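You operate a simulated robot arm through the tools that you are given. There is no shell and no other tool.

You are at the controls of a simulated robot arm. One attempt, no reset.

JOB
Put things in order on the top of the brown table. At the end: the orange clip from the top of the brown table stands where the brass block stood; the black round brush stands where the orange clip stood; the brass block from the top of the brown table stands where the white filter stood; the white filter from the top of the brown table stands on top of the brown spool; whatever was shut is shut again. Leave all else as you found it, and nothing knocked over.

It is judged by the outcome, as a careful person would: the job done as asked, and still so three seconds after it is handed in. It fails if anything else is knocked over, pushed out of place, dropped, spilled or broken.

ROBOT AND FRAMES
A 7-joint arm with a two-finger parallel gripper, fixed in place. Base frame: the origin is at the foot of the arm, x ahead of it, y to its left, z up. Lengths are in m, angles in rad, forces in N, time in s.
With the tool pointing down near the work surface it reaches from about 0.22 to 0.58 m from the base axis. Its first joint turns from -1.152 to 1.152 rad. Payload 2.5 kg.
The TCP is the grasp point between the finger pads, 0.023 m short of the fingertips. In the tool frame z runs along the fingers and y along their closing line. Largest opening 0.094 m; finger width 0.038, thickness 0.01; the body of the gripper, 0.054 by 0.096 m, starts 0.039 m behind the TCP.
Orientation is told as [roll, pitch, yaw] about the base's x, y, z axes, in that order, counted from this pose: with the fingers straight down and closing along the base's y, the tool's x points along the base's -x, its y along +y and its z along -z.

CONTROLS
- The arm moves only by the tool apply_moves. Its argument "plan" is a list that holds one entry, the list of rows, each a list of 7 numbers: the opening, from 0 (shut) to 1 (fully open), then the shift along the tool's x, y, z in units of 250 mm (1.0 is 250 mm), then the turn, a rotation vector about the tool's x, y, z in units of 60 degrees (1.0 is 60 degrees). In form: [[[gripper, dx, dy, dz, ax, ay, az], ...]]. A call has 1 to 20 rows; each row is the pose to reach, as a shift and turn from the pose commanded when the call began, along the tool's axes at that moment. A call with a number of a shift or a turn outside -1 to 1 is refused whole. A row lasts 0.2 s, in which the tool goes at most 0.05 m and 0.15 rad; a call with a longer step from one row to the next is refused whole, and so is a gripper value outside its range. Where a pose cannot be reached the arm comes as near as it can. A force on the tool above 40 N (or 10 N above the force at the start of the call, whichever is more), or a blocked arm, ends the call early, and 0.2 s more pass. The fingers move at their own pace (about 0.108 m/s each) and stop on an object; they squeeze with about 26 N. The grip force told is the motor's: it shows also when the fingers shut on nothing. Time passes only in rows, and 0.2 s behind the last, so rows that repeat a pose let the fingers close. The reply holds the time, the measured pose of the TCP, the force on the tool along the base axes, the opening and the grip force, in the units named above and with some noise, with the torque about the TCP (base axes, N m) and any sound that the robot's microphone picked up.
- Cameras (640 x 400 px; columns grow to the right, rows downward): "scene" is fixed at [0.1132, -0.4048, 0.5382]; the picture's right is [0.87, -0.49, 0.00], its down [-0.31, -0.54, -0.78] and it looks along [0.39, 0.68, -0.63] (base axes); focal length 309 px, centre (320, 200). "wrist" rides on the gripper at [0.086, 0.016, -0.074] in the tool frame; the picture's right is [-0.18, 0.98, 0.00], its down [-0.58, -0.11, -0.81] and it looks along [-0.79, -0.15, 0.59] (tool axes); focal length 243 px, centre (320, 200).
- capture(camera): a new picture of that camera. The clock stands still meanwhile.
- pixel_to_xyz(camera, pixels): for up to 12 pixels [column, row] of the newest picture of that camera ("zoom" is the newest enlarged one), the place [x, y, z] in the base frame of the surface seen there, good to about 0.002 m. The clock stands still meanwhile.
- zoom(camera, box): a new picture of the part [left, top, right, bottom] of that camera's present view, enlarged. The clock stands still meanwhile.
- hand_in(): hands the job in; it is judged then, once.

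Leave the gripper open and the arm clear of the work at the hand-in unless told otherwise.

The tools are called after "Request:" as a command line: name --argument value ..., lists and objects as JSON in quotes. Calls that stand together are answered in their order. apply_moves: Moves the arm, as the interface text tells. Its arguments: {"type":"object","properties":{"plan":{"type":"array","items":{"type":"array","items":{"type":"array","items":{"type":"number"}}}}},"required":["plan"]} The other tools are called the same way: capture (camera) takes a picture; pixel_to_xyz (camera, pixels) gives the place of the surface under pixels of a picture; zoom (camera, box) takes an enlarged picture of a part of a camera's view; hand_in () hands the job in.

At the start:

```text
time_s: 0.0
tool_pos: [0.3903, -0.1024, 0.324]
orientation: [0.0, 0.0, -0.002]
contact_force: [0.0, 0.1, 0.7]
ft_torque: [0.01, 0.01, 0.01]
opening: 0.0942
gripper_force: 0.1
```

scene: 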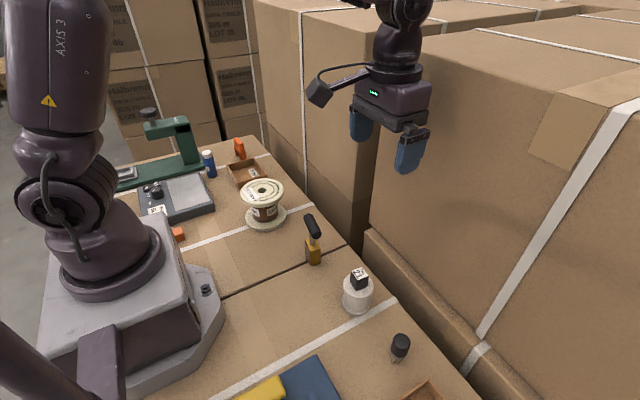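
wrist: 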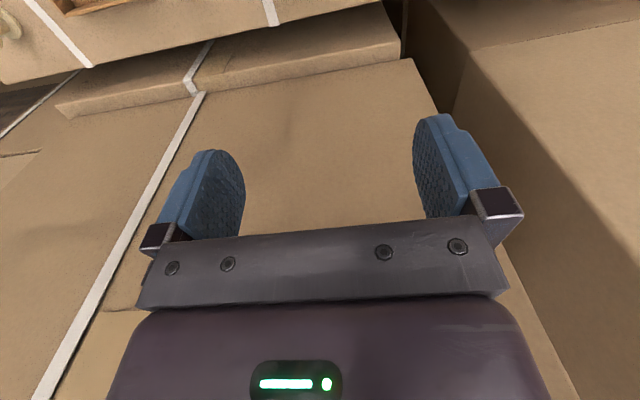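

I see a table with a spool near (262,200), a brass-coloured item with a black head near (313,240), a white thing with a black cube near (357,290) and a dark cylinder near (400,348). I'll zoom in on these areas first.

Request:
zoom --camera "scene" --box '[220, 160, 460, 310]'

Request:
zoom --camera "scene" --box '[100, 100, 300, 250]'

Request:
zoom --camera "scene" --box '[220, 250, 460, 400]'

```text
2.67 times, centred on (340, 235) of scene
```

zoom: 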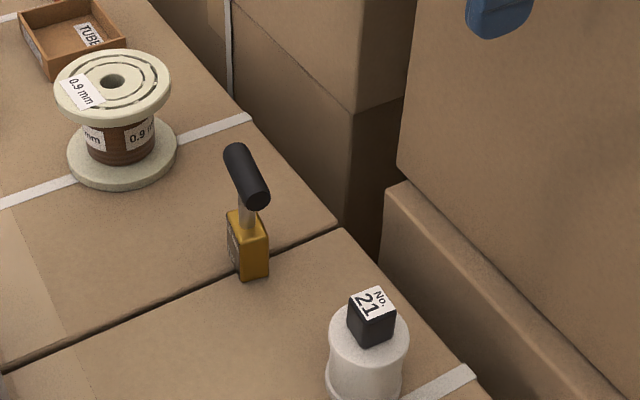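

```text
2.67 times, centred on (200, 175) of scene
```

zoom: 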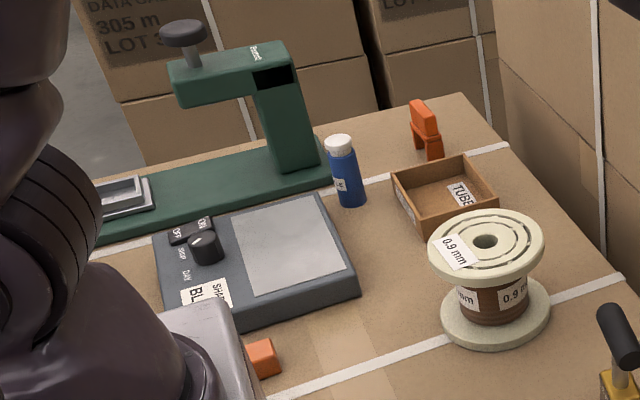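

```text
2.67 times, centred on (340, 325) of scene
```

zoom: 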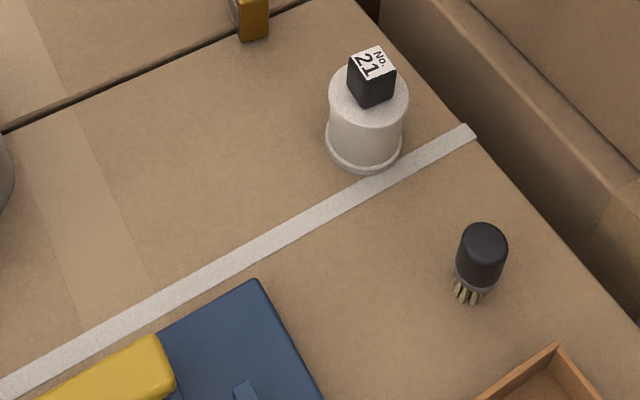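

Next I'll read the positions of the main things: the clip, spool, brass block, filter with black cube, brush and the table.

Request:
pixel_to_xyz --camera "scene" --pixels '[[239, 145], [241, 156], [262, 190], [266, 222], [312, 225], [313, 258], [358, 280], [353, 308], [401, 342], [178, 234], [320, 310], [210, 160]]'

Request:
pixel_to_xyz --camera "scene" --pixels '[[320, 370], [260, 388], [420, 392], [150, 112], [180, 125], [160, 175], [190, 190], [246, 172], [248, 140], [300, 260], [380, 320], [150, 260]]'

Request:
zoom --camera "scene" --box '[215, 130, 275, 170]'

Request:
zoom --camera "scene" --box '[330, 255, 390, 320]'

Request:
zoom --camera "scene" --box '[200, 340, 300, 400]'

```text
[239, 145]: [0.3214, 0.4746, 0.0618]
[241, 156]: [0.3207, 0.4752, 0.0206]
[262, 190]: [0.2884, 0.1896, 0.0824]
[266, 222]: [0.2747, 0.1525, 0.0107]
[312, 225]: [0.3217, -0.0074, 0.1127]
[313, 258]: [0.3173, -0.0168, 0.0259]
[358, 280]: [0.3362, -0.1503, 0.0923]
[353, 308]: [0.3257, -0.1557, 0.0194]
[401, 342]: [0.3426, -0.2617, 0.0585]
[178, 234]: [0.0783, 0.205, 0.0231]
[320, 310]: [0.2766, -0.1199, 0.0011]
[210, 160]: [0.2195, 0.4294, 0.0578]
```

```text
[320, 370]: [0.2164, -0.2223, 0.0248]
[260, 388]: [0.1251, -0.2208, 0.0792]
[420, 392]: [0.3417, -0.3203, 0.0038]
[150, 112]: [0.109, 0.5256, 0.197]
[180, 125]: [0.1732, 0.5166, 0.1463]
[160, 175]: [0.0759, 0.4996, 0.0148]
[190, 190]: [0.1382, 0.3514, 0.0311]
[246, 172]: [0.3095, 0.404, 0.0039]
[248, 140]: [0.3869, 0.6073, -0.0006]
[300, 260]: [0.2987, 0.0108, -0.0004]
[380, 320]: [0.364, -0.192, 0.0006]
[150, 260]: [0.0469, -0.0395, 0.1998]
```

```text
10.00 times, centred on (245, 150) of scene
```

zoom: 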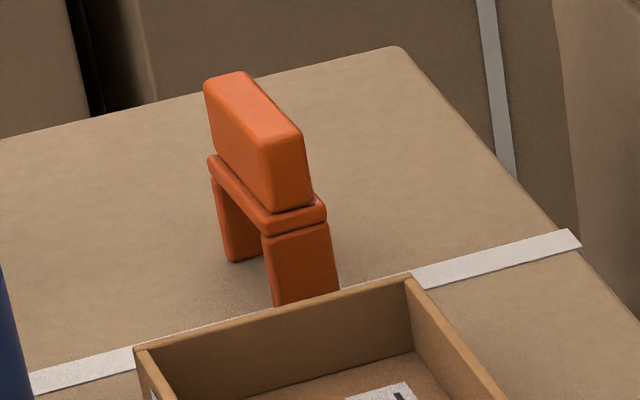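

```text
6.15 times, centred on (360, 288) of scene
```

zoom: 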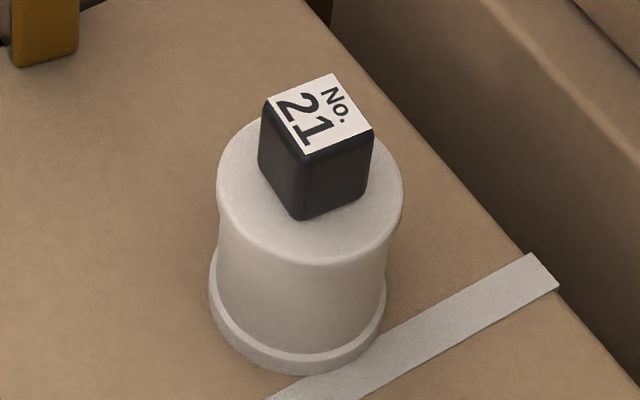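

```text
6.40 times, centred on (250, 370) of scene
```

zoom: 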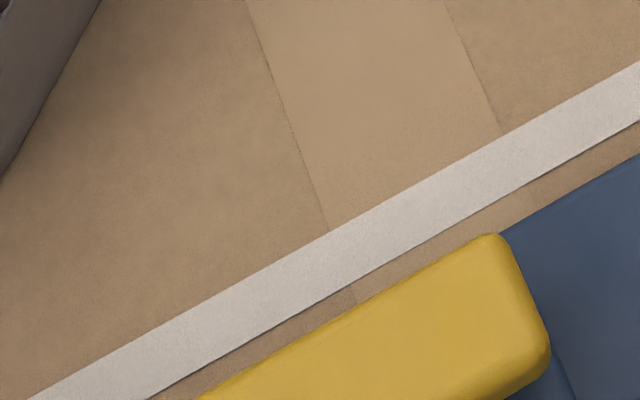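

The clip (two legs, head) stands at about (0.321, 0.475). The filter is a white cylinder with a black "No. 21" cube on top at about (0.335,-0.15). I can't yet tell whether that cube is loose. I'll turn the tool so the wrist camera faces -y, to see the blue and yellow things and the filter from closer.

Request:
apply_moves --plan '[[[1, 0.05, 0.05, 0, 0, 0, 0.125], [1, 0.1, 0.1, 0, 0, 0, 0.25], [1, 0.15, 0.15, 0, 0, 0, 0.375], [1, 0.2, 0.2, 0, 0, 0, 0.5], [1, 0.25, 0.25, 0, 0, 0, 0.625], [1, 0.3, 0.3, 0, 0, 0, 0.75], [1, 0.35, 0.35, 0, 0, 0, 0.875], [1, 0.4, 0.4, 0, 0, 0, 1.0]]]'

Request:
capture --camera "wrist"

Request:
capture --camera "scene"

```text
time_s: 1.8
tool_pos: [0.291, -0.0018, 0.3241]
orientation: [-0.001, 0.002, -1.048]
contact_force: [-0.2, 0.1, 0.1]
ft_torque: [-0.02, 0.02, 0.03]
opening: 0.0939
gripper_force: 0.0
```

```text
taken
```

wrist: 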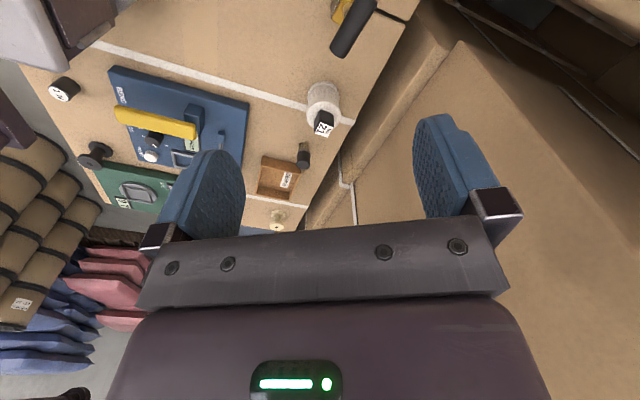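

```text
taken
```

scene: 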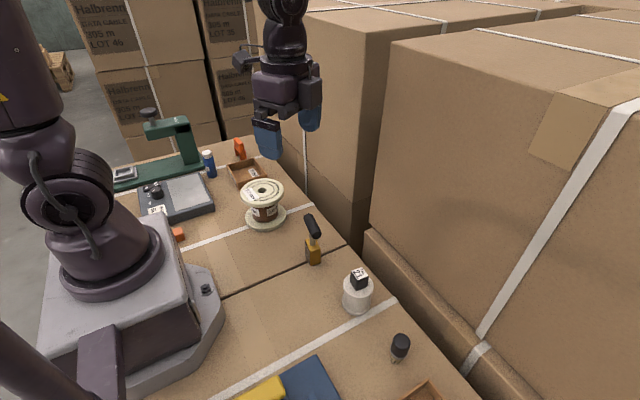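

The wrist picture is upside down, with the camera seeing the -y half of the table. I'll zoom in on it.

Request:
zoom --camera "wrist" --box '[40, 40, 240, 240]'

Request:
zoom --camera "wrist" --box '[240, 0, 420, 240]'

Request:
zoom --camera "wrist" --box '[280, 70, 360, 180]'

```text
2.00 times, centred on (140, 140) of wrist
```

zoom: 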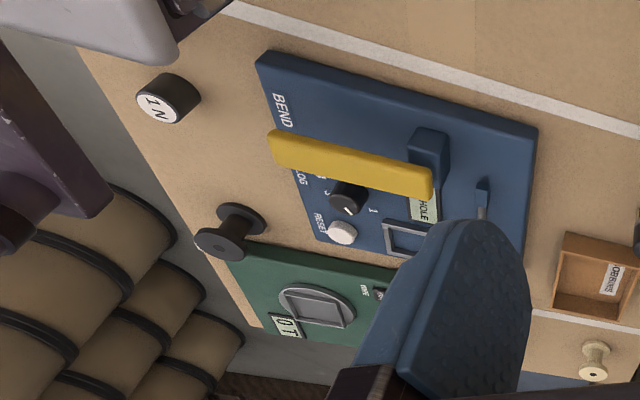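

```text
1.67 times, centred on (330, 120) of wrist
```

zoom: 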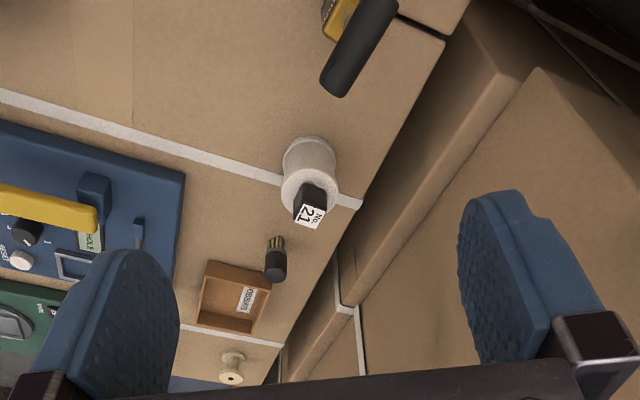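

```text
3.64 times, centred on (320, 125) of wrist
```

zoom: 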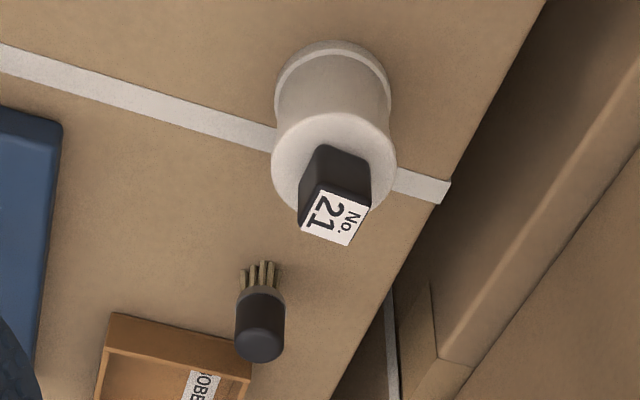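

There's a blue bender with a yellow lever, trays, a small bobbin and knobs on that half, all of which stay put. I'll measure the filter and its cube precisely through zoomed pixels.

Request:
zoom --camera "scene" --box '[330, 255, 390, 320]'

Request:
pixel_to_xyz --camera "zoom" --pixels '[[221, 185], [400, 185], [310, 262], [275, 125], [390, 130], [303, 212], [263, 103], [332, 76], [371, 130], [301, 152], [215, 290], [382, 300]]'

Request:
pixel_to_xyz --camera "zoom" --pixels '[[300, 365], [300, 355], [300, 340], [300, 300], [263, 165], [364, 190], [310, 245], [235, 180], [390, 180], [303, 222]]'

```text
6.15 times, centred on (360, 288) of scene
```

zoom: 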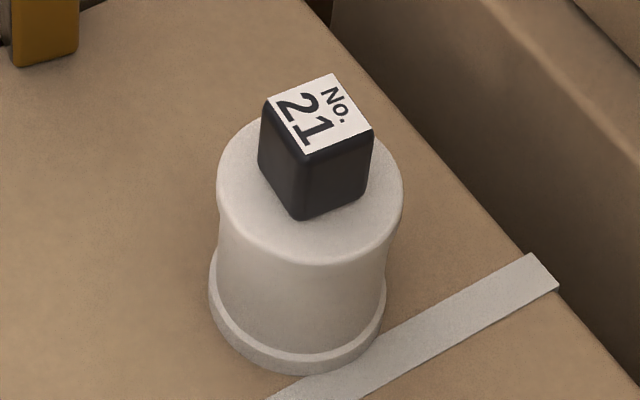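

```text
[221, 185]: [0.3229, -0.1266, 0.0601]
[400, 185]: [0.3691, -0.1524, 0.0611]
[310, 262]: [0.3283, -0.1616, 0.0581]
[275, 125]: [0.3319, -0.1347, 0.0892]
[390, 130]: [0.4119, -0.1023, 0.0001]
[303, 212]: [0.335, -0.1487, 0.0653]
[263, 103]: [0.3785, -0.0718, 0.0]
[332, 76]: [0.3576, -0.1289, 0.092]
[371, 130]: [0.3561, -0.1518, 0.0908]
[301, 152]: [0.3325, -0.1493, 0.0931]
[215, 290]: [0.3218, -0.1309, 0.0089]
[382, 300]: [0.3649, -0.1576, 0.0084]
```

```text
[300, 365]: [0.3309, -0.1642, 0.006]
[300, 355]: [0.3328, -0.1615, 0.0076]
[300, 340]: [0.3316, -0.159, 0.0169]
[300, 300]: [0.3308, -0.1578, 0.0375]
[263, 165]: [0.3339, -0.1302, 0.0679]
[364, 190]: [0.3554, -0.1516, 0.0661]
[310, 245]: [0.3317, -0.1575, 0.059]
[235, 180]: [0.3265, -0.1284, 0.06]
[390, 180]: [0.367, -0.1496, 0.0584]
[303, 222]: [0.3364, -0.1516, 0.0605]
```

The filter is centred near (0.346,-0.140). Its top is at z≈0.060 and it is about 0.053 across. The cube on it is about 25 mm wide with its top at z≈0.092. Next I'll measure the spool, brass block and brush.

Request:
zoom --camera "scene" --box '[230, 170, 300, 235]'

Request:
pixel_to_xyz --camera "scene" --pixels '[[242, 190], [282, 192], [262, 206], [263, 180], [270, 181], [245, 200], [280, 199], [253, 206], [262, 199], [262, 190], [248, 183], [278, 184]]'

Request:
zoom --camera "scene" --box '[290, 205, 340, 270]'

Request:
pixel_to_xyz --camera "scene" --pixels '[[308, 217], [317, 235], [312, 225], [312, 240], [306, 246], [318, 242], [320, 262], [312, 264], [306, 255], [318, 254], [305, 243], [309, 248]]'

Request:
zoom --camera "scene" --box '[380, 325, 420, 370]'

Request:
pixel_to_xyz --camera "scene" --pixels '[[401, 339], [393, 345], [408, 345], [401, 350], [401, 335], [392, 358], [398, 358], [405, 355], [391, 352], [395, 362]]'

```text
6.15 times, centred on (265, 202) of scene
```

zoom: 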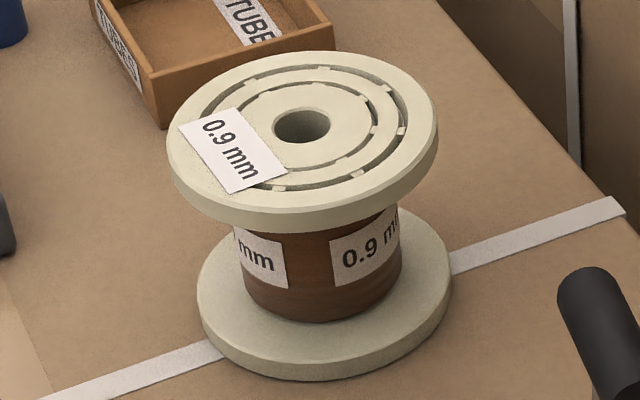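

```text
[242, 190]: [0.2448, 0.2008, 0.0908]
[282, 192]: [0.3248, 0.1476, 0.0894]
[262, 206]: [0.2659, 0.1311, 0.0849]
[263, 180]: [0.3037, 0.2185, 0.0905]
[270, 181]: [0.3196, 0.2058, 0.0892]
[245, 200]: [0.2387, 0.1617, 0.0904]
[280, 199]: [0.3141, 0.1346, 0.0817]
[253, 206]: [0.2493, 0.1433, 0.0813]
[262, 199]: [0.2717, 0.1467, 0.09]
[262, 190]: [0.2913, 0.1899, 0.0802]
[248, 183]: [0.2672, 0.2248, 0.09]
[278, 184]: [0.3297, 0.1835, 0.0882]
```

```text
6.15 times, centred on (315, 238) of scene
```

zoom: 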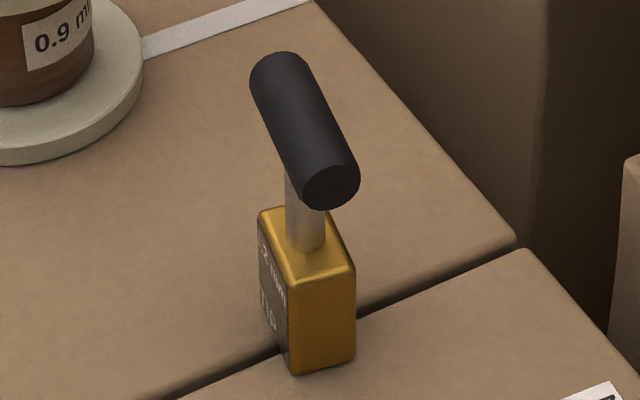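

```text
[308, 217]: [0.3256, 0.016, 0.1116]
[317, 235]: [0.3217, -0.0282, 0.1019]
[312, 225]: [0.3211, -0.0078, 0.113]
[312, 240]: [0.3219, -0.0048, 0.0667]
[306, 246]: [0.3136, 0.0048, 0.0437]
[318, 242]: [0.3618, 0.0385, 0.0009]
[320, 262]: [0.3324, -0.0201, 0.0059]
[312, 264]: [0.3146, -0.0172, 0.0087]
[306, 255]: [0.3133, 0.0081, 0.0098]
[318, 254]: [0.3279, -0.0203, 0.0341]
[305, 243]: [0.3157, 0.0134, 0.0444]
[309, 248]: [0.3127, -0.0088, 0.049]
```

```text
8.89 times, centred on (400, 348) of scene
```

zoom: 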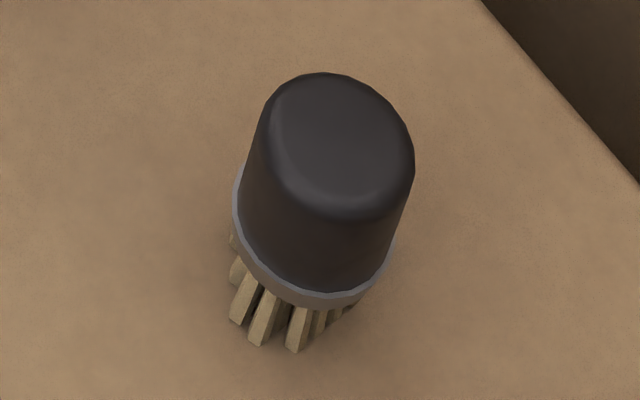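

```text
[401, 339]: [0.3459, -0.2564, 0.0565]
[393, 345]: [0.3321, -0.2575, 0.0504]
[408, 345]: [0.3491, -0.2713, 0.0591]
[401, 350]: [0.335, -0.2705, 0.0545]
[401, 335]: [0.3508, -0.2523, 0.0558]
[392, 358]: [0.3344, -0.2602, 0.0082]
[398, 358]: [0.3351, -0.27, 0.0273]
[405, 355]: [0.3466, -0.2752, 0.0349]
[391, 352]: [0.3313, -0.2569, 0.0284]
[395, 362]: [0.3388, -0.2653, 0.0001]
```

The spool top is at z≈0.090 with its hole centred near (0.287,0.177). The brass block is about 0.021×0.03×0.05 and has a black handle along y at z≈0.103. The brush is near (0.342,-0.264). Next is the clip.

Request:
zoom --camera "scene" --box '[225, 132, 255, 167]'

Request:
pixel_to_xyz --camera "scene" --pixels '[[236.5, 138.5], [241.5, 144], [239, 141], [236.3, 144], [243.5, 149], [239, 146], [237, 154], [243, 158], [246.5, 157.5], [244.5, 150], [245, 142], [243, 153]]'

Request:
pixel_to_xyz --camera "scene" --pixels '[[208, 153], [204, 155], [212, 155], [212, 177], [228, 164], [256, 159], [231, 172], [268, 170], [240, 190], [246, 165]]'

```text
11.43 times, centred on (240, 150) of scene
```

zoom: 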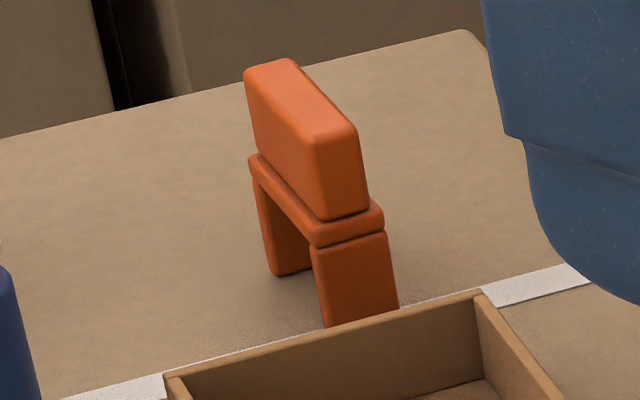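

```text
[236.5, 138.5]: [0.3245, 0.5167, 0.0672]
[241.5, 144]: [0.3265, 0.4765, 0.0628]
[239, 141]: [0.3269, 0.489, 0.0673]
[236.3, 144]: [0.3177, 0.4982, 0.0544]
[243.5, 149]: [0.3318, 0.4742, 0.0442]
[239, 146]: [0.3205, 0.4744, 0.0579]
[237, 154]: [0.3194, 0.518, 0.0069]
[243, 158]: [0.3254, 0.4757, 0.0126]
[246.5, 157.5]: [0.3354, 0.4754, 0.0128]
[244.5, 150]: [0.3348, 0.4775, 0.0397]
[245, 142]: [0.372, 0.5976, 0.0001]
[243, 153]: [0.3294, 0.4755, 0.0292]
```

```text
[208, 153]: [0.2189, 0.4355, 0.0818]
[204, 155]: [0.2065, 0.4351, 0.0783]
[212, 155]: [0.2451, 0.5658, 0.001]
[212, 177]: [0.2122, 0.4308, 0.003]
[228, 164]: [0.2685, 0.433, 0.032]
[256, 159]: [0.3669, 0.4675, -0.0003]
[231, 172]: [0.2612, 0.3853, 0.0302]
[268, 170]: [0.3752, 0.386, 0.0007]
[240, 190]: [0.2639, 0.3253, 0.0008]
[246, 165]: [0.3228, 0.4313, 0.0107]
```

The clip spans x 0.318–0.337 and y 0.475–0.520, with its top at z≈0.068. That puts it about 0.595 m out, so I'll need to tilt the tool for it.

The order that works is filter, brass block, clip, brush. First I'll go above the filter at yaw 0, at z≈0.20.

Request:
apply_moves --plan '[[[1, -0.0735, -0.0107, 0.062, 0, 0, -0.125], [1, -0.147, -0.0214, 0.124, 0, 0, -0.25], [1, -0.2205, -0.0321, 0.186, 0, 0, -0.375], [1, -0.294, -0.0428, 0.248, 0, 0, -0.5], [1, -0.3675, -0.0535, 0.31, 0, 0, -0.625], [1, -0.441, -0.0642, 0.372, 0, 0, -0.75], [1, -0.5145, -0.0748, 0.434, 0, 0, -0.875], [1, -0.588, -0.0855, 0.496, 0, 0, -1.0], [1, -0.588, -0.0855, 0.496, 0, 0, -1.0]]]'

Request:
capture --camera "wrist"

Request:
capture --camera "scene"

```text
time_s: 3.8
tool_pos: [0.3464, -0.1388, 0.2001]
orientation: [-0.001, 0.001, 0.002]
contact_force: [0.3, -0.4, 0.1]
ft_torque: [0.01, -0.02, 0.0]
opening: 0.0941
gripper_force: 0.0
```

```text
taken
```

wrist: 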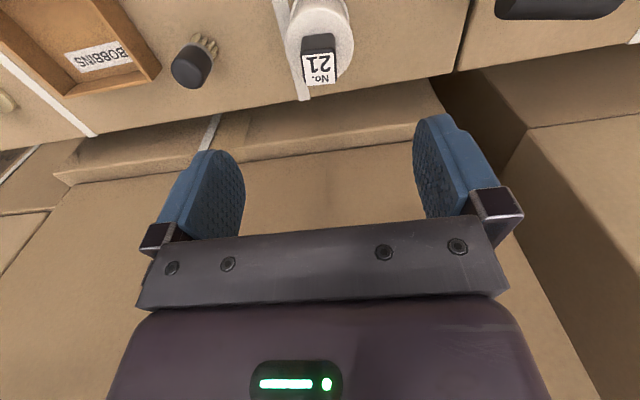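

```text
taken
```

scene: 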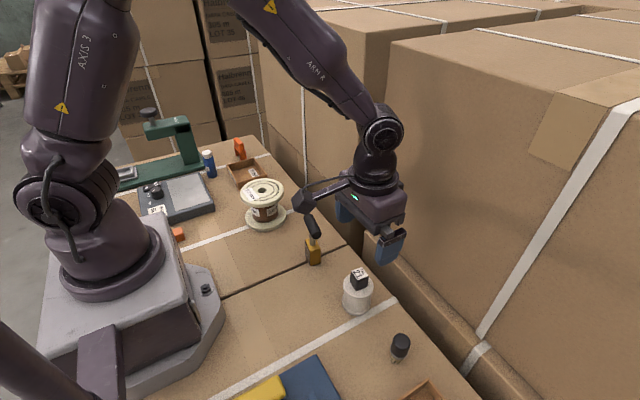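

The tool is above the filter. I'll check the filter's centre from the wrist view, with the cube's top at about (321,68).

Request:
pixel_to_xyz --camera "wrist" --pixels '[[304, 56], [335, 54], [304, 82], [337, 82], [288, 40], [352, 35], [320, 40], [300, 65], [345, 60], [320, 20], [193, 65], [560, 5]]'

Request:
zoom --camera "wrist" --box '[270, 0, 370, 100]'

```text
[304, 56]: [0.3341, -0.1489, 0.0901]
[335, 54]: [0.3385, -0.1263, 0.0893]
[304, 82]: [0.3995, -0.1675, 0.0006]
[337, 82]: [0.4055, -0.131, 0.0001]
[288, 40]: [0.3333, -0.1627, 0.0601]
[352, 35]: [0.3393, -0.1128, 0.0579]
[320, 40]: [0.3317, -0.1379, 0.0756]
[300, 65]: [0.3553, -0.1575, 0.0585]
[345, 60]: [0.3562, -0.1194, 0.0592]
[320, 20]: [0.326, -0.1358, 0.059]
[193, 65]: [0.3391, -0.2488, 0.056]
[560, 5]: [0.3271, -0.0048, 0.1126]
```

```text
4.00 times, centred on (320, 50) of wrist
```

zoom: 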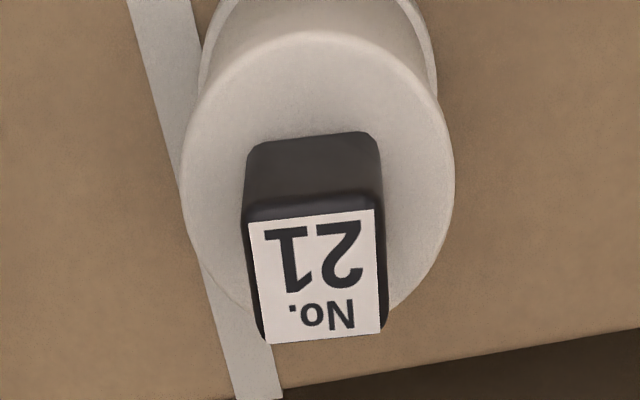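

The filter's centre is about (0.346,-0.139), right under the tool. I'll come down to z≈0.062, which leaves the palm about 9 mm above the cube, and keep the fingers open for now.

Request:
apply_moves --plan '[[[1, 0, 0, 0.1, 0, 0, 0], [1, 0, 0, 0.2, 0, 0, 0], [1, 0, 0, 0.3, 0, 0, 0], [1, 0, 0, 0.4, 0, 0, 0], [1, 0, 0, 0.48, 0, 0, 0], [1, 0, 0, 0.53, 0, 0, 0], [1, 0, 0, 0.552, 0, 0, 0], [1, 0, 0, 0.552, 0, 0, 0]]]'

Request:
zoom --camera "scene" --box '[300, 200, 440, 330]'

Request:
capture --camera "wrist"

```text
time_s: 5.6
tool_pos: [0.3458, -0.141, 0.0617]
orientation: [0.0, 0.0, -0.001]
contact_force: [0.1, -0.5, -0.8]
ft_torque: [0.0, 0.01, 0.02]
opening: 0.0945
gripper_force: 0.2
```

```text
3.08 times, centred on (370, 265) of scene
```

zoom: 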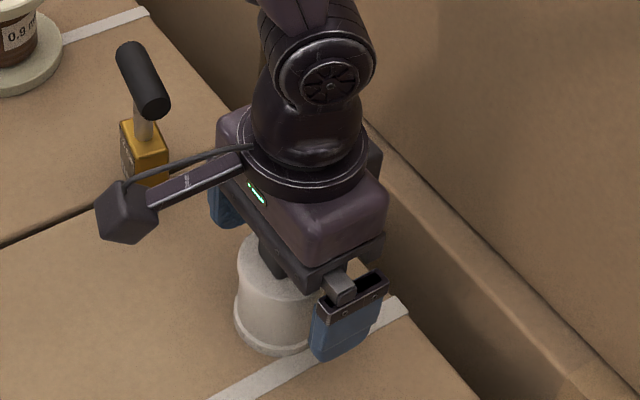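

```text
taken
```

wrist: 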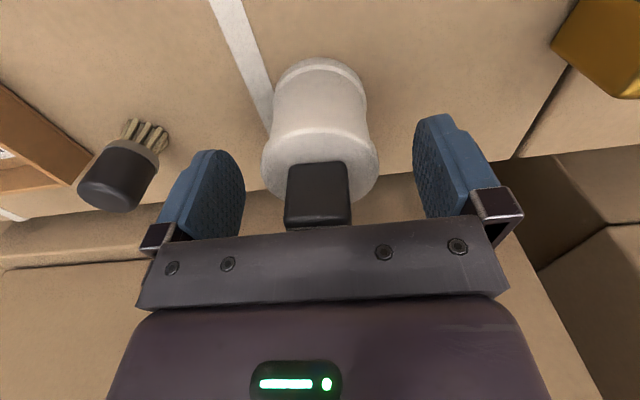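

The filter sits between the fingers and the cube is clear of the palm. Now I'll close on the cylinder.

Request:
apply_moves --plan '[[[0.7, 0, 0, 0, 0, 0, 0], [0.6, 0, 0, 0, 0, 0, 0], [0.5, 0, 0, 0, 0, 0, 0], [0.4, 0, 0, 0, 0, 0, 0], [0.4, 0, 0, 0, 0, 0, 0]]]'

Request:
capture --camera "wrist"

```text
time_s: 6.8
tool_pos: [0.346, -0.1412, 0.062]
orientation: [0.0, 0.0, 0.0]
contact_force: [0.1, -0.5, 0.8]
ft_torque: [-0.04, 0.01, 0.01]
opening: 0.055
gripper_force: 25.8
```

```text
taken
```

wrist: 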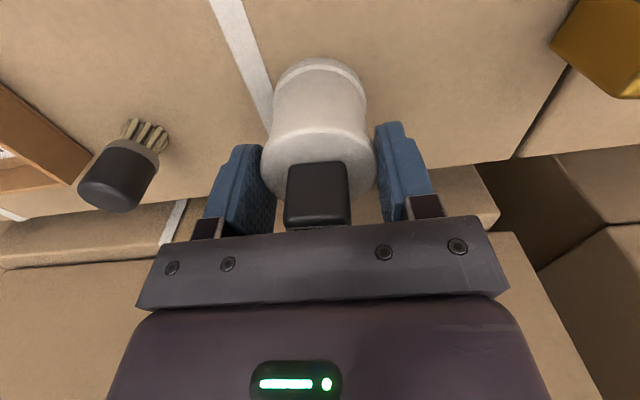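

The grip holds at 0.055 wide with 26 N. I'll lift gently by 20 mm and look.

Request:
apply_moves --plan '[[[0.4, 0, 0, -0.01, 0, 0, 0], [0.4, 0, 0, -0.03, 0, 0, 0], [0.4, 0, 0, -0.055, 0, 0, 0], [0.4, 0, 0, -0.08, 0, 0, 0], [0.4, 0, 0, -0.08, 0, 0, 0]]]'

Request:
capture --camera "wrist"

Request:
zoom --camera "scene" --box '[300, 200, 440, 330]'

```text
time_s: 8.0
tool_pos: [0.345, -0.1398, 0.0823]
orientation: [-0.001, 0.0, 0.001]
contact_force: [-0.9, -0.7, -1.6]
ft_torque: [0.04, -0.01, -0.01]
opening: 0.0548
gripper_force: 26.3
```

```text
taken
```

wrist: 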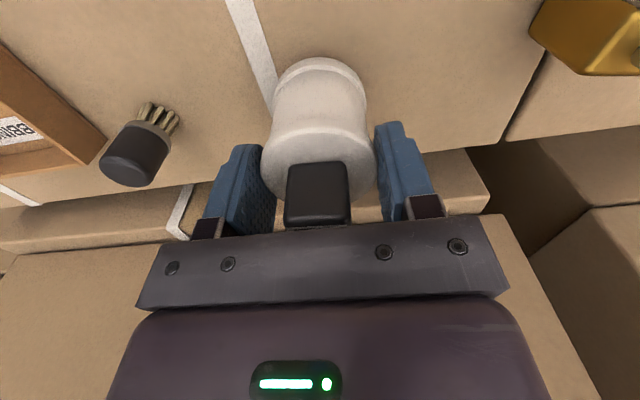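

```text
3.08 times, centred on (370, 265) of scene
```

zoom: 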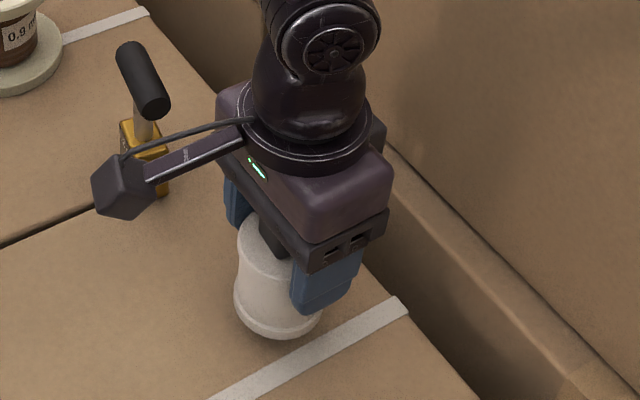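

The filter came up cleanly with the cube on it. I'll raise it to z≈0.23 and carry it gently toward +y.

Request:
apply_moves --plan '[[[0.4, 0, 0, -0.05, 0, 0, 0], [0.4, 0, 0, -0.12, 0, 0, 0], [0.4, 0, 0, -0.2, 0, 0, 0], [0.4, 0, 0, -0.28, 0, 0, 0], [0.4, 0, 0, -0.36, 0, 0, 0], [0.4, 0, 0, -0.44, 0, 0, 0], [0.4, 0, 0, -0.52, 0, 0, 0], [0.4, 0, 0.02, -0.57, 0, 0, 0], [0.4, 0.01, 0.06, -0.592, 0, 0, 0], [0.4, 0.03, 0.12, -0.592, 0, 0, 0], [0.4, 0.05, 0.2, -0.592, 0, 0, 0], [0.4, 0.07, 0.28, -0.592, 0, 0, 0], [0.4, 0.09, 0.36, -0.592, 0, 0, 0], [0.4, 0.11, 0.44, -0.592, 0, 0, 0], [0.4, 0.13, 0.52, -0.592, 0, 0, 0], [0.4, 0.15, 0.6, -0.592, 0, 0, 0], [0.4, 0.17, 0.68, -0.592, 0, 0, 0], [0.4, 0.19, 0.76, -0.592, 0, 0, 0], [0.4, 0.21, 0.84, -0.592, 0, 0, 0], [0.4, 0.22, 0.88, -0.592, 0, 0, 0]]]'

Request:
capture --camera "wrist"

Request:
capture --camera "scene"

```text
time_s: 12.2
tool_pos: [0.2904, 0.0802, 0.2302]
orientation: [-0.001, -0.001, 0.0]
contact_force: [0.5, 0.3, -1.5]
ft_torque: [0.03, -0.01, 0.0]
opening: 0.0549
gripper_force: 26.2
```

```text
taken
```

wrist: 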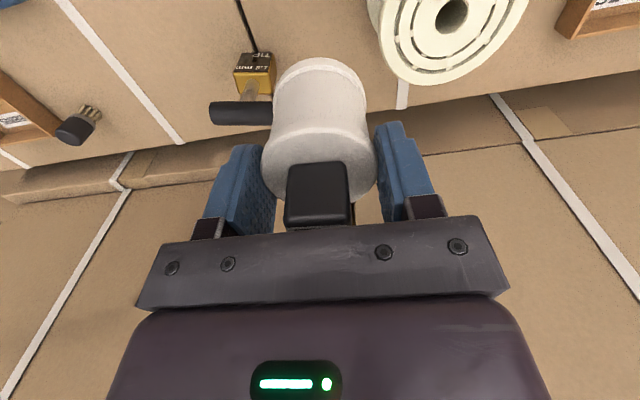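

```text
taken
```

scene: 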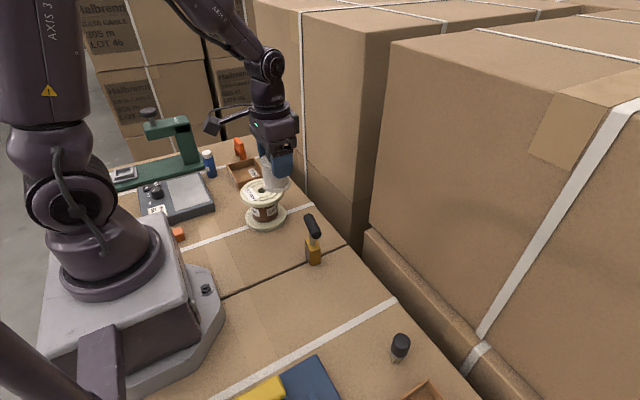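

The wrist view shows the spool top (hole at about (452,14)) and the brass block. I'll measure the spool rim and the block from here.

Request:
pixel_to_xyz --camera "wrist" --pixels '[[436, 14], [467, 14], [452, 29], [384, 40], [400, 65], [430, 80], [470, 76], [500, 54], [524, 20], [530, 2], [378, 8], [421, 80]]'

Request:
zoom --camera "wrist" --box '[200, 40, 290, 140]'

Request:
pixel_to_xyz --camera "wrist" --pixels '[[239, 55], [266, 55], [237, 72], [268, 74], [255, 76], [214, 108], [240, 106], [265, 106], [240, 118], [247, 92], [245, 82], [262, 84]]'

```text
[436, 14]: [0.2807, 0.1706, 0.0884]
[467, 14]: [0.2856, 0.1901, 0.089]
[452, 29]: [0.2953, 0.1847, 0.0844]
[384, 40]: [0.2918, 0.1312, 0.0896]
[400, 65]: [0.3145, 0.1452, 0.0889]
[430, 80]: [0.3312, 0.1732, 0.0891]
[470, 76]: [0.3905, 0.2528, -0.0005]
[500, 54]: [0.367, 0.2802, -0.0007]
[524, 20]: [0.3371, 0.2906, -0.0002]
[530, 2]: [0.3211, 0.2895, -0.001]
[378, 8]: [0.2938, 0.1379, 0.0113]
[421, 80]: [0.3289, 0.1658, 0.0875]
```

```text
4.00 times, centred on (245, 90) of wrist
```

zoom: 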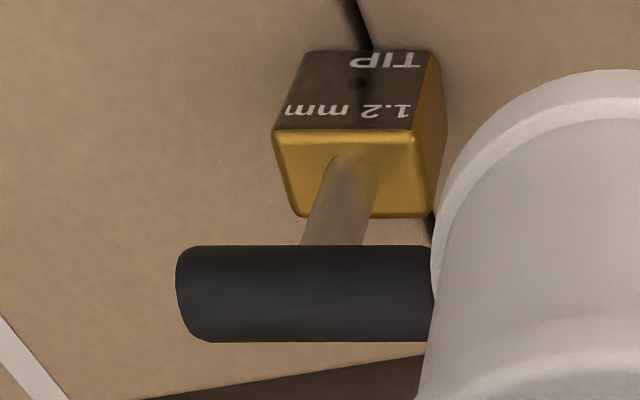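

```text
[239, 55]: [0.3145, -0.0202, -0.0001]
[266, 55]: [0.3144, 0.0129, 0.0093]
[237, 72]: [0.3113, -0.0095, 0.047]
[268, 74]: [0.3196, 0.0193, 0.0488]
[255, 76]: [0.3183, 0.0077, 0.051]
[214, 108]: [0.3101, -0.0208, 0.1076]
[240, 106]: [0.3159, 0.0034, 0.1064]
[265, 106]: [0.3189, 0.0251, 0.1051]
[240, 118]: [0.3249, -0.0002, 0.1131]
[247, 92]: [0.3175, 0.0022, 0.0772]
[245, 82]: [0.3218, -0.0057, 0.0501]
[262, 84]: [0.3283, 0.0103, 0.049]
```

The spool's centre fits (0.2845,0.179) with its top at z≈0.090. I'll move over it and come down to about 4 mm above contact.

Request:
apply_moves --plan '[[[0.4, 0.003, 0.03, 0, 0, 0, 0], [0.4, 0.008, 0.1, 0, 0, 0, 0], [0.4, 0.012, 0.18, 0, 0, 0, 0], [0.4, 0.016, 0.26, 0, 0, 0, 0], [0.4, 0.02, 0.34, 0, 0, 0, 0], [0.4, 0.024, 0.385, 0, 0, 0, 0], [0.4, 0.024, 0.396, 0, 0, 0, 0], [0.4, 0.024, 0.396, 0.05, 0, 0, 0], [0.4, 0.024, 0.396, 0.12, 0, 0, 0], [0.4, 0.024, 0.396, 0.19, 0, 0, 0], [0.4, 0.024, 0.396, 0.25, 0, 0, 0], [0.4, 0.024, 0.396, 0.285, 0, 0, 0], [0.4, 0.024, 0.396, 0.297, 0, 0, 0], [0.4, 0.024, 0.396, 0.297, 0, 0, 0]]]'

Request:
zoom --camera "scene" --box '[210, 120, 330, 240]'

Request:
capture --camera "wrist"

```text
time_s: 15.2
tool_pos: [0.2847, 0.1808, 0.1563]
orientation: [0.002, 0.001, 0.0]
contact_force: [0.4, 0.7, -1.4]
ft_torque: [-0.01, 0.04, -0.02]
opening: 0.0549
gripper_force: 26.0
```

```text
3.33 times, centred on (270, 180) of scene
```

zoom: 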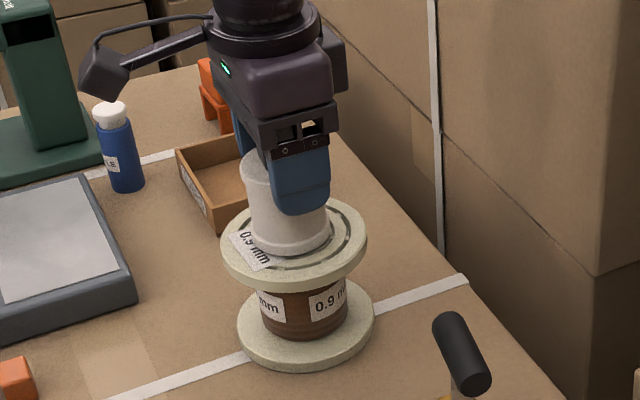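

```text
taken
```

wrist: 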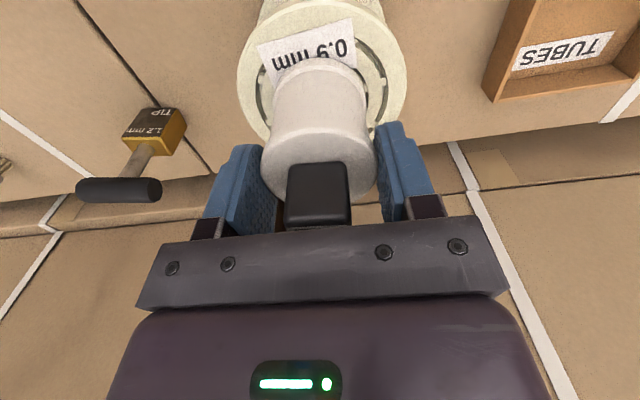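

It is centred over the spool with a small gap left. I'll lower it in about 1 mm steps.

Request:
apply_moves --plan '[[[0.4, 0, 0, 0.004, 0, 0, 0], [0.4, 0, 0, 0.008, 0, 0, 0], [0.4, 0, 0, 0.012, 0, 0, 0], [0.4, 0, 0, 0.012, 0, 0, 0]]]'

```text
time_s: 16.2
tool_pos: [0.2848, 0.1788, 0.153]
orientation: [-0.001, -0.001, 0.001]
contact_force: [0.8, -0.5, -1.4]
ft_torque: [-0.01, -0.01, 0.0]
opening: 0.0549
gripper_force: 25.8
```

There's no contact yet. Another 1.5 mm in fine steps.

Request:
apply_moves --plan '[[[0.4, 0, 0, 0.002, 0, 0, 0], [0.4, 0, 0, 0.004, 0, 0, 0], [0.4, 0, 0, 0.006, 0, 0, 0], [0.4, 0, 0, 0.006, 0, 0, 0]]]'

```text
time_s: 17.2
tool_pos: [0.2843, 0.1788, 0.1507]
orientation: [0.001, 0.0, 0.002]
contact_force: [-4.8, -2.2, 18.3]
ft_torque: [-0.24, 0.35, 0.02]
opening: 0.0549
gripper_force: 26.3
```

I feel 18 N, so it has landed. I'll back off about 0.6 mm to ease the load, then check.

Request:
apply_moves --plan '[[[0.4, 0, 0, -0.0015, 0, 0, 0], [0.4, 0, 0, -0.0025, 0, 0, 0], [0.4, 0, 0, -0.0025, 0, 0, 0]]]'

Request:
zoom --camera "scene" --box '[210, 120, 330, 240]'

```text
time_s: 18.0
tool_pos: [0.2845, 0.1797, 0.1517]
orientation: [0.0, -0.001, -0.002]
contact_force: [-0.8, -1.6, 13.3]
ft_torque: [-0.18, 0.03, 0.03]
opening: 0.0547
gripper_force: 26.1
```

```text
3.33 times, centred on (270, 180) of scene
```

zoom: 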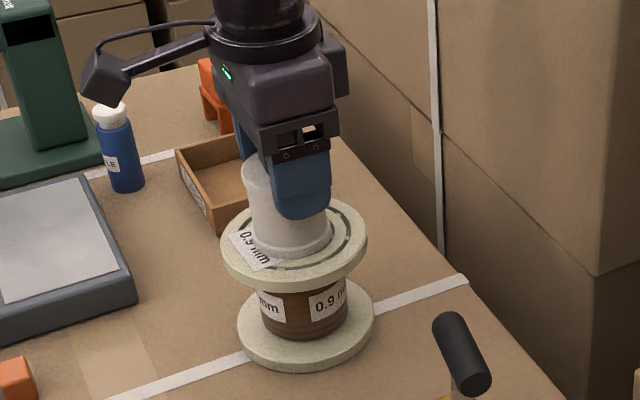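

There's still 13 N on it. I'll raise another 0.5 mm and then open the fingers gradually.

Request:
apply_moves --plan '[[[0.4, 0, 0, -0.001, 0, 0, 0], [0.4, 0, 0, -0.002, 0, 0, 0], [0.4, 0, 0, -0.002, 0, 0, 0]]]'

```text
time_s: 18.8
tool_pos: [0.2853, 0.1787, 0.153]
orientation: [0.002, -0.001, 0.002]
contact_force: [0.7, -0.9, 4.1]
ft_torque: [-0.04, -0.13, 0.01]
opening: 0.0548
gripper_force: 26.6
```

The load is light now, so I'll open the fingers slowly.

Request:
apply_moves --plan '[[[0.6, 0, 0, 0, 0, 0, 0], [0.65, 0, 0, 0, 0, 0, 0], [0.75, 0, 0, 0, 0, 0, 0], [0.9, 0, 0, 0, 0, 0, 0], [1, 0, 0, 0, 0, 0, 0], [1, 0, 0, 0, 0, 0, 0]]]'

Request:
capture --camera "wrist"

Request:
zoom --camera "scene" --box '[210, 120, 330, 240]'

```text
time_s: 20.2
tool_pos: [0.2849, 0.1787, 0.1516]
orientation: [0.001, -0.001, 0.001]
contact_force: [0.3, 0.0, 0.5]
ft_torque: [0.0, 0.03, -0.03]
opening: 0.094
gripper_force: 0.1
```

```text
taken
```

wrist: 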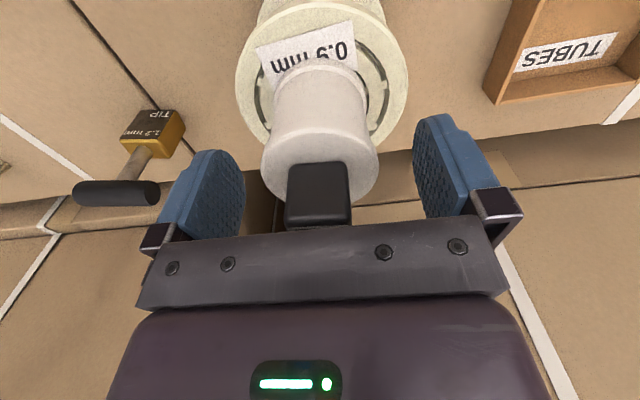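

```text
3.33 times, centred on (270, 180) of scene
```

zoom: 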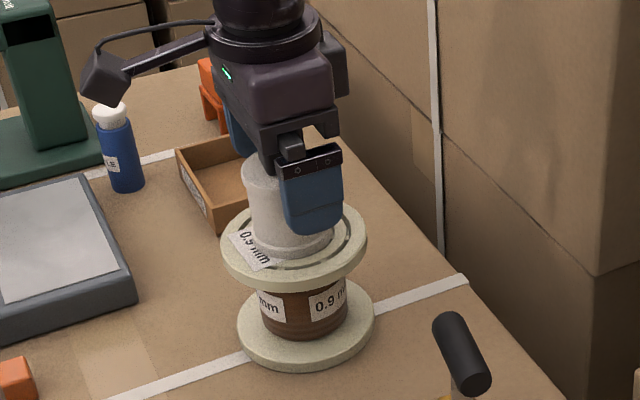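

It's standing. I'll lift straight up until I'm clear.

Request:
apply_moves --plan '[[[1, 0, 0, -0.04, 0, 0, 0], [1, 0, 0, -0.12, 0, 0, 0], [1, 0, 0, -0.22, 0, 0, 0], [1, 0, 0, -0.34, 0, 0, 0], [1, 0, 0, -0.46, 0, 0, 0], [1, 0, 0, -0.52, 0, 0, 0]]]'

Request:
zoom --camera "scene" --box '[210, 120, 330, 240]'

Request:
capture --camera "wrist"

```text
time_s: 21.6
tool_pos: [0.2849, 0.1791, 0.2817]
orientation: [0.001, -0.001, -0.002]
contact_force: [-0.6, -0.6, -0.3]
ft_torque: [-0.01, 0.0, -0.01]
opening: 0.094
gripper_force: 0.1
```

```text
3.33 times, centred on (270, 180) of scene
```

zoom: 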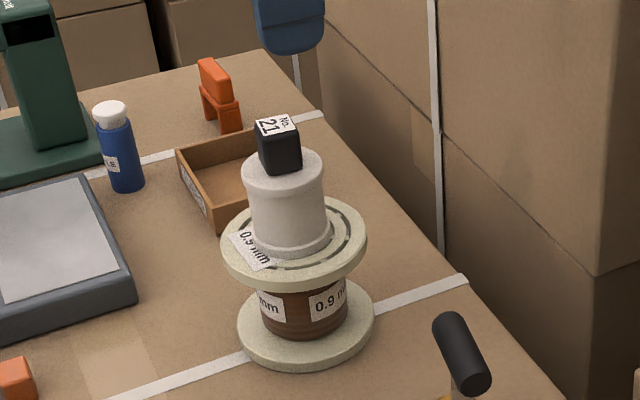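

```text
taken
```

wrist: 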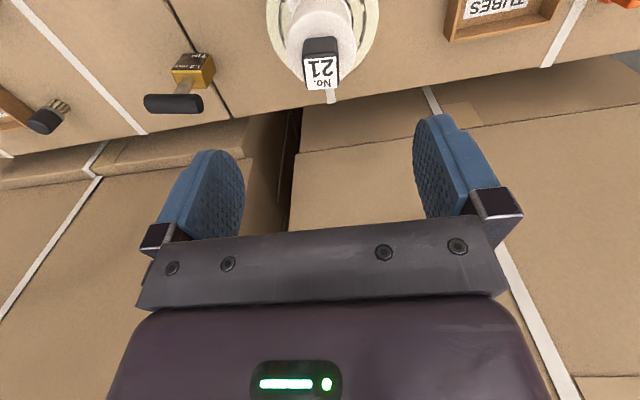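

The filter with its cube stands on the spool. Next is the brass block: I'll move above it while turning the yaw +60°, so the fingers can close across the handle after a further turn.

Request:
apply_moves --plan '[[[1, -0.019, -0.0915, 0, 0, 0, -0.125], [1, -0.038, -0.183, 0, 0, 0, -0.25], [1, -0.057, -0.2745, 0, 0, 0, -0.375], [1, -0.075, -0.366, 0.0, 0, 0, -0.5], [1, -0.094, -0.4575, 0.0, 0, 0, -0.625], [1, -0.113, -0.549, 0.0, 0, 0, -0.75], [1, -0.131, -0.64, 0.06, 0, 0, -0.875], [1, -0.15, -0.732, 0.12, 0, 0, -1.0], [1, -0.15, -0.732, 0.12, 0, 0, -1.0]]]'

Request:
capture --camera "wrist"

Request:
zoom --camera "scene" --box '[285, 200, 345, 270]'

```text
time_s: 23.6
tool_pos: [0.3233, -0.0043, 0.252]
orientation: [-0.001, 0.002, 1.048]
contact_force: [-0.6, -0.6, 0.3]
ft_torque: [-0.01, 0.01, 0.03]
opening: 0.094
gripper_force: 0.0
```

```text
taken
```

wrist: 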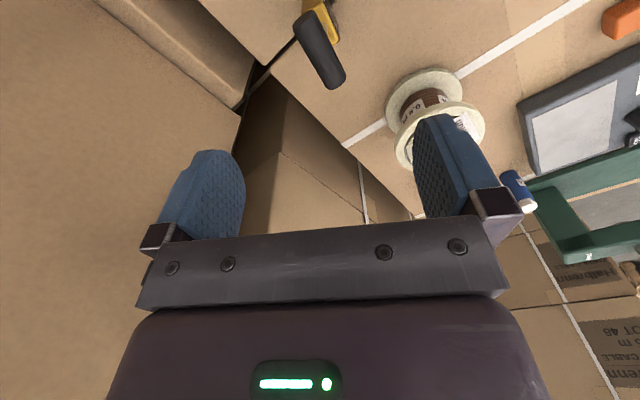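

```text
5.71 times, centred on (315, 235) of scene
```

zoom: 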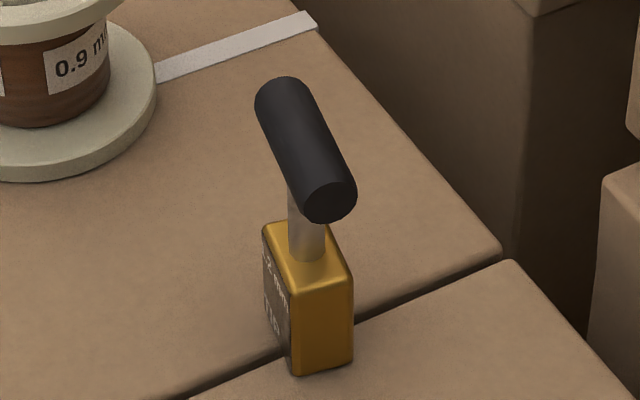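

I'll measure the handle's axis and the block's body with several pixels in this zoom.

Request:
pixel_to_xyz --camera "zoom" --pixels '[[270, 95], [280, 100], [290, 115], [300, 135], [310, 155], [320, 172], [327, 182], [327, 202], [292, 85], [345, 170], [258, 105], [300, 205]]'

Request:
pixel_to_xyz --camera "zoom" --pixels '[[265, 232], [290, 287], [350, 278], [308, 255], [292, 295], [350, 286], [292, 365], [350, 355], [268, 240], [270, 290], [306, 262], [306, 245]]'

Request:
zoom --camera "wrist" --box '[270, 0, 370, 100]'

Request:
pixel_to_xyz --camera "wrist" --pixels '[[307, 20], [312, 35], [318, 50], [324, 65], [330, 78], [335, 84], [300, 15], [297, 25], [343, 75], [325, 10], [335, 38], [302, 10]]'

```text
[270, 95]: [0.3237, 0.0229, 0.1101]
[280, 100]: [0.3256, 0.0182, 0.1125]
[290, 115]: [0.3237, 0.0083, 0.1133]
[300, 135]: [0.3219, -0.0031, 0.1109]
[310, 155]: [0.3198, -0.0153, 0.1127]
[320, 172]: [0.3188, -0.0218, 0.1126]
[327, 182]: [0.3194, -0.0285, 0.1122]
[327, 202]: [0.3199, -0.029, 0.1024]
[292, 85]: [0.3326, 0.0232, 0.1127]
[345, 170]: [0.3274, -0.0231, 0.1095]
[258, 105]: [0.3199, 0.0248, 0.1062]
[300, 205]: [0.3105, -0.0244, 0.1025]
```

```text
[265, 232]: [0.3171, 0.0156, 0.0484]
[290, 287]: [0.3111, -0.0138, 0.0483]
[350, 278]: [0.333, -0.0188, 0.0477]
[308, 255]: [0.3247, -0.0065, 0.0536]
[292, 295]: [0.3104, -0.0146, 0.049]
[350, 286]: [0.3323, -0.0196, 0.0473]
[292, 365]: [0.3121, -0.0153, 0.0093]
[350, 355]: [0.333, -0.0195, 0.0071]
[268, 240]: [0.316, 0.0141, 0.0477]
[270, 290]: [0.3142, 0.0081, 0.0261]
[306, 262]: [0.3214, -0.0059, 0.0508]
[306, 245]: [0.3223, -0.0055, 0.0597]
```

```text
4.00 times, centred on (320, 50) of wrist
```

zoom: 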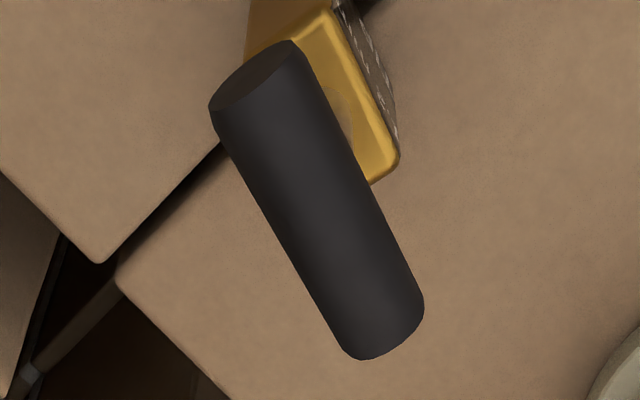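

```text
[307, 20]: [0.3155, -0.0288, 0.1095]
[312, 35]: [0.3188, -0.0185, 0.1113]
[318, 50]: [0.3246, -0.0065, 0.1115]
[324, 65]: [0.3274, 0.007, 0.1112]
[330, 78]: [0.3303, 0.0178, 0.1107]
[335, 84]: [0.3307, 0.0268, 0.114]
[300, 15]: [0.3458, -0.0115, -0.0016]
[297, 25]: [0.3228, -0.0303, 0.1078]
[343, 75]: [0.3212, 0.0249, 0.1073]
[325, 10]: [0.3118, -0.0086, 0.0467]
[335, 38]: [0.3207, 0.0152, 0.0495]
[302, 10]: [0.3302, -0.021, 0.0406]
```

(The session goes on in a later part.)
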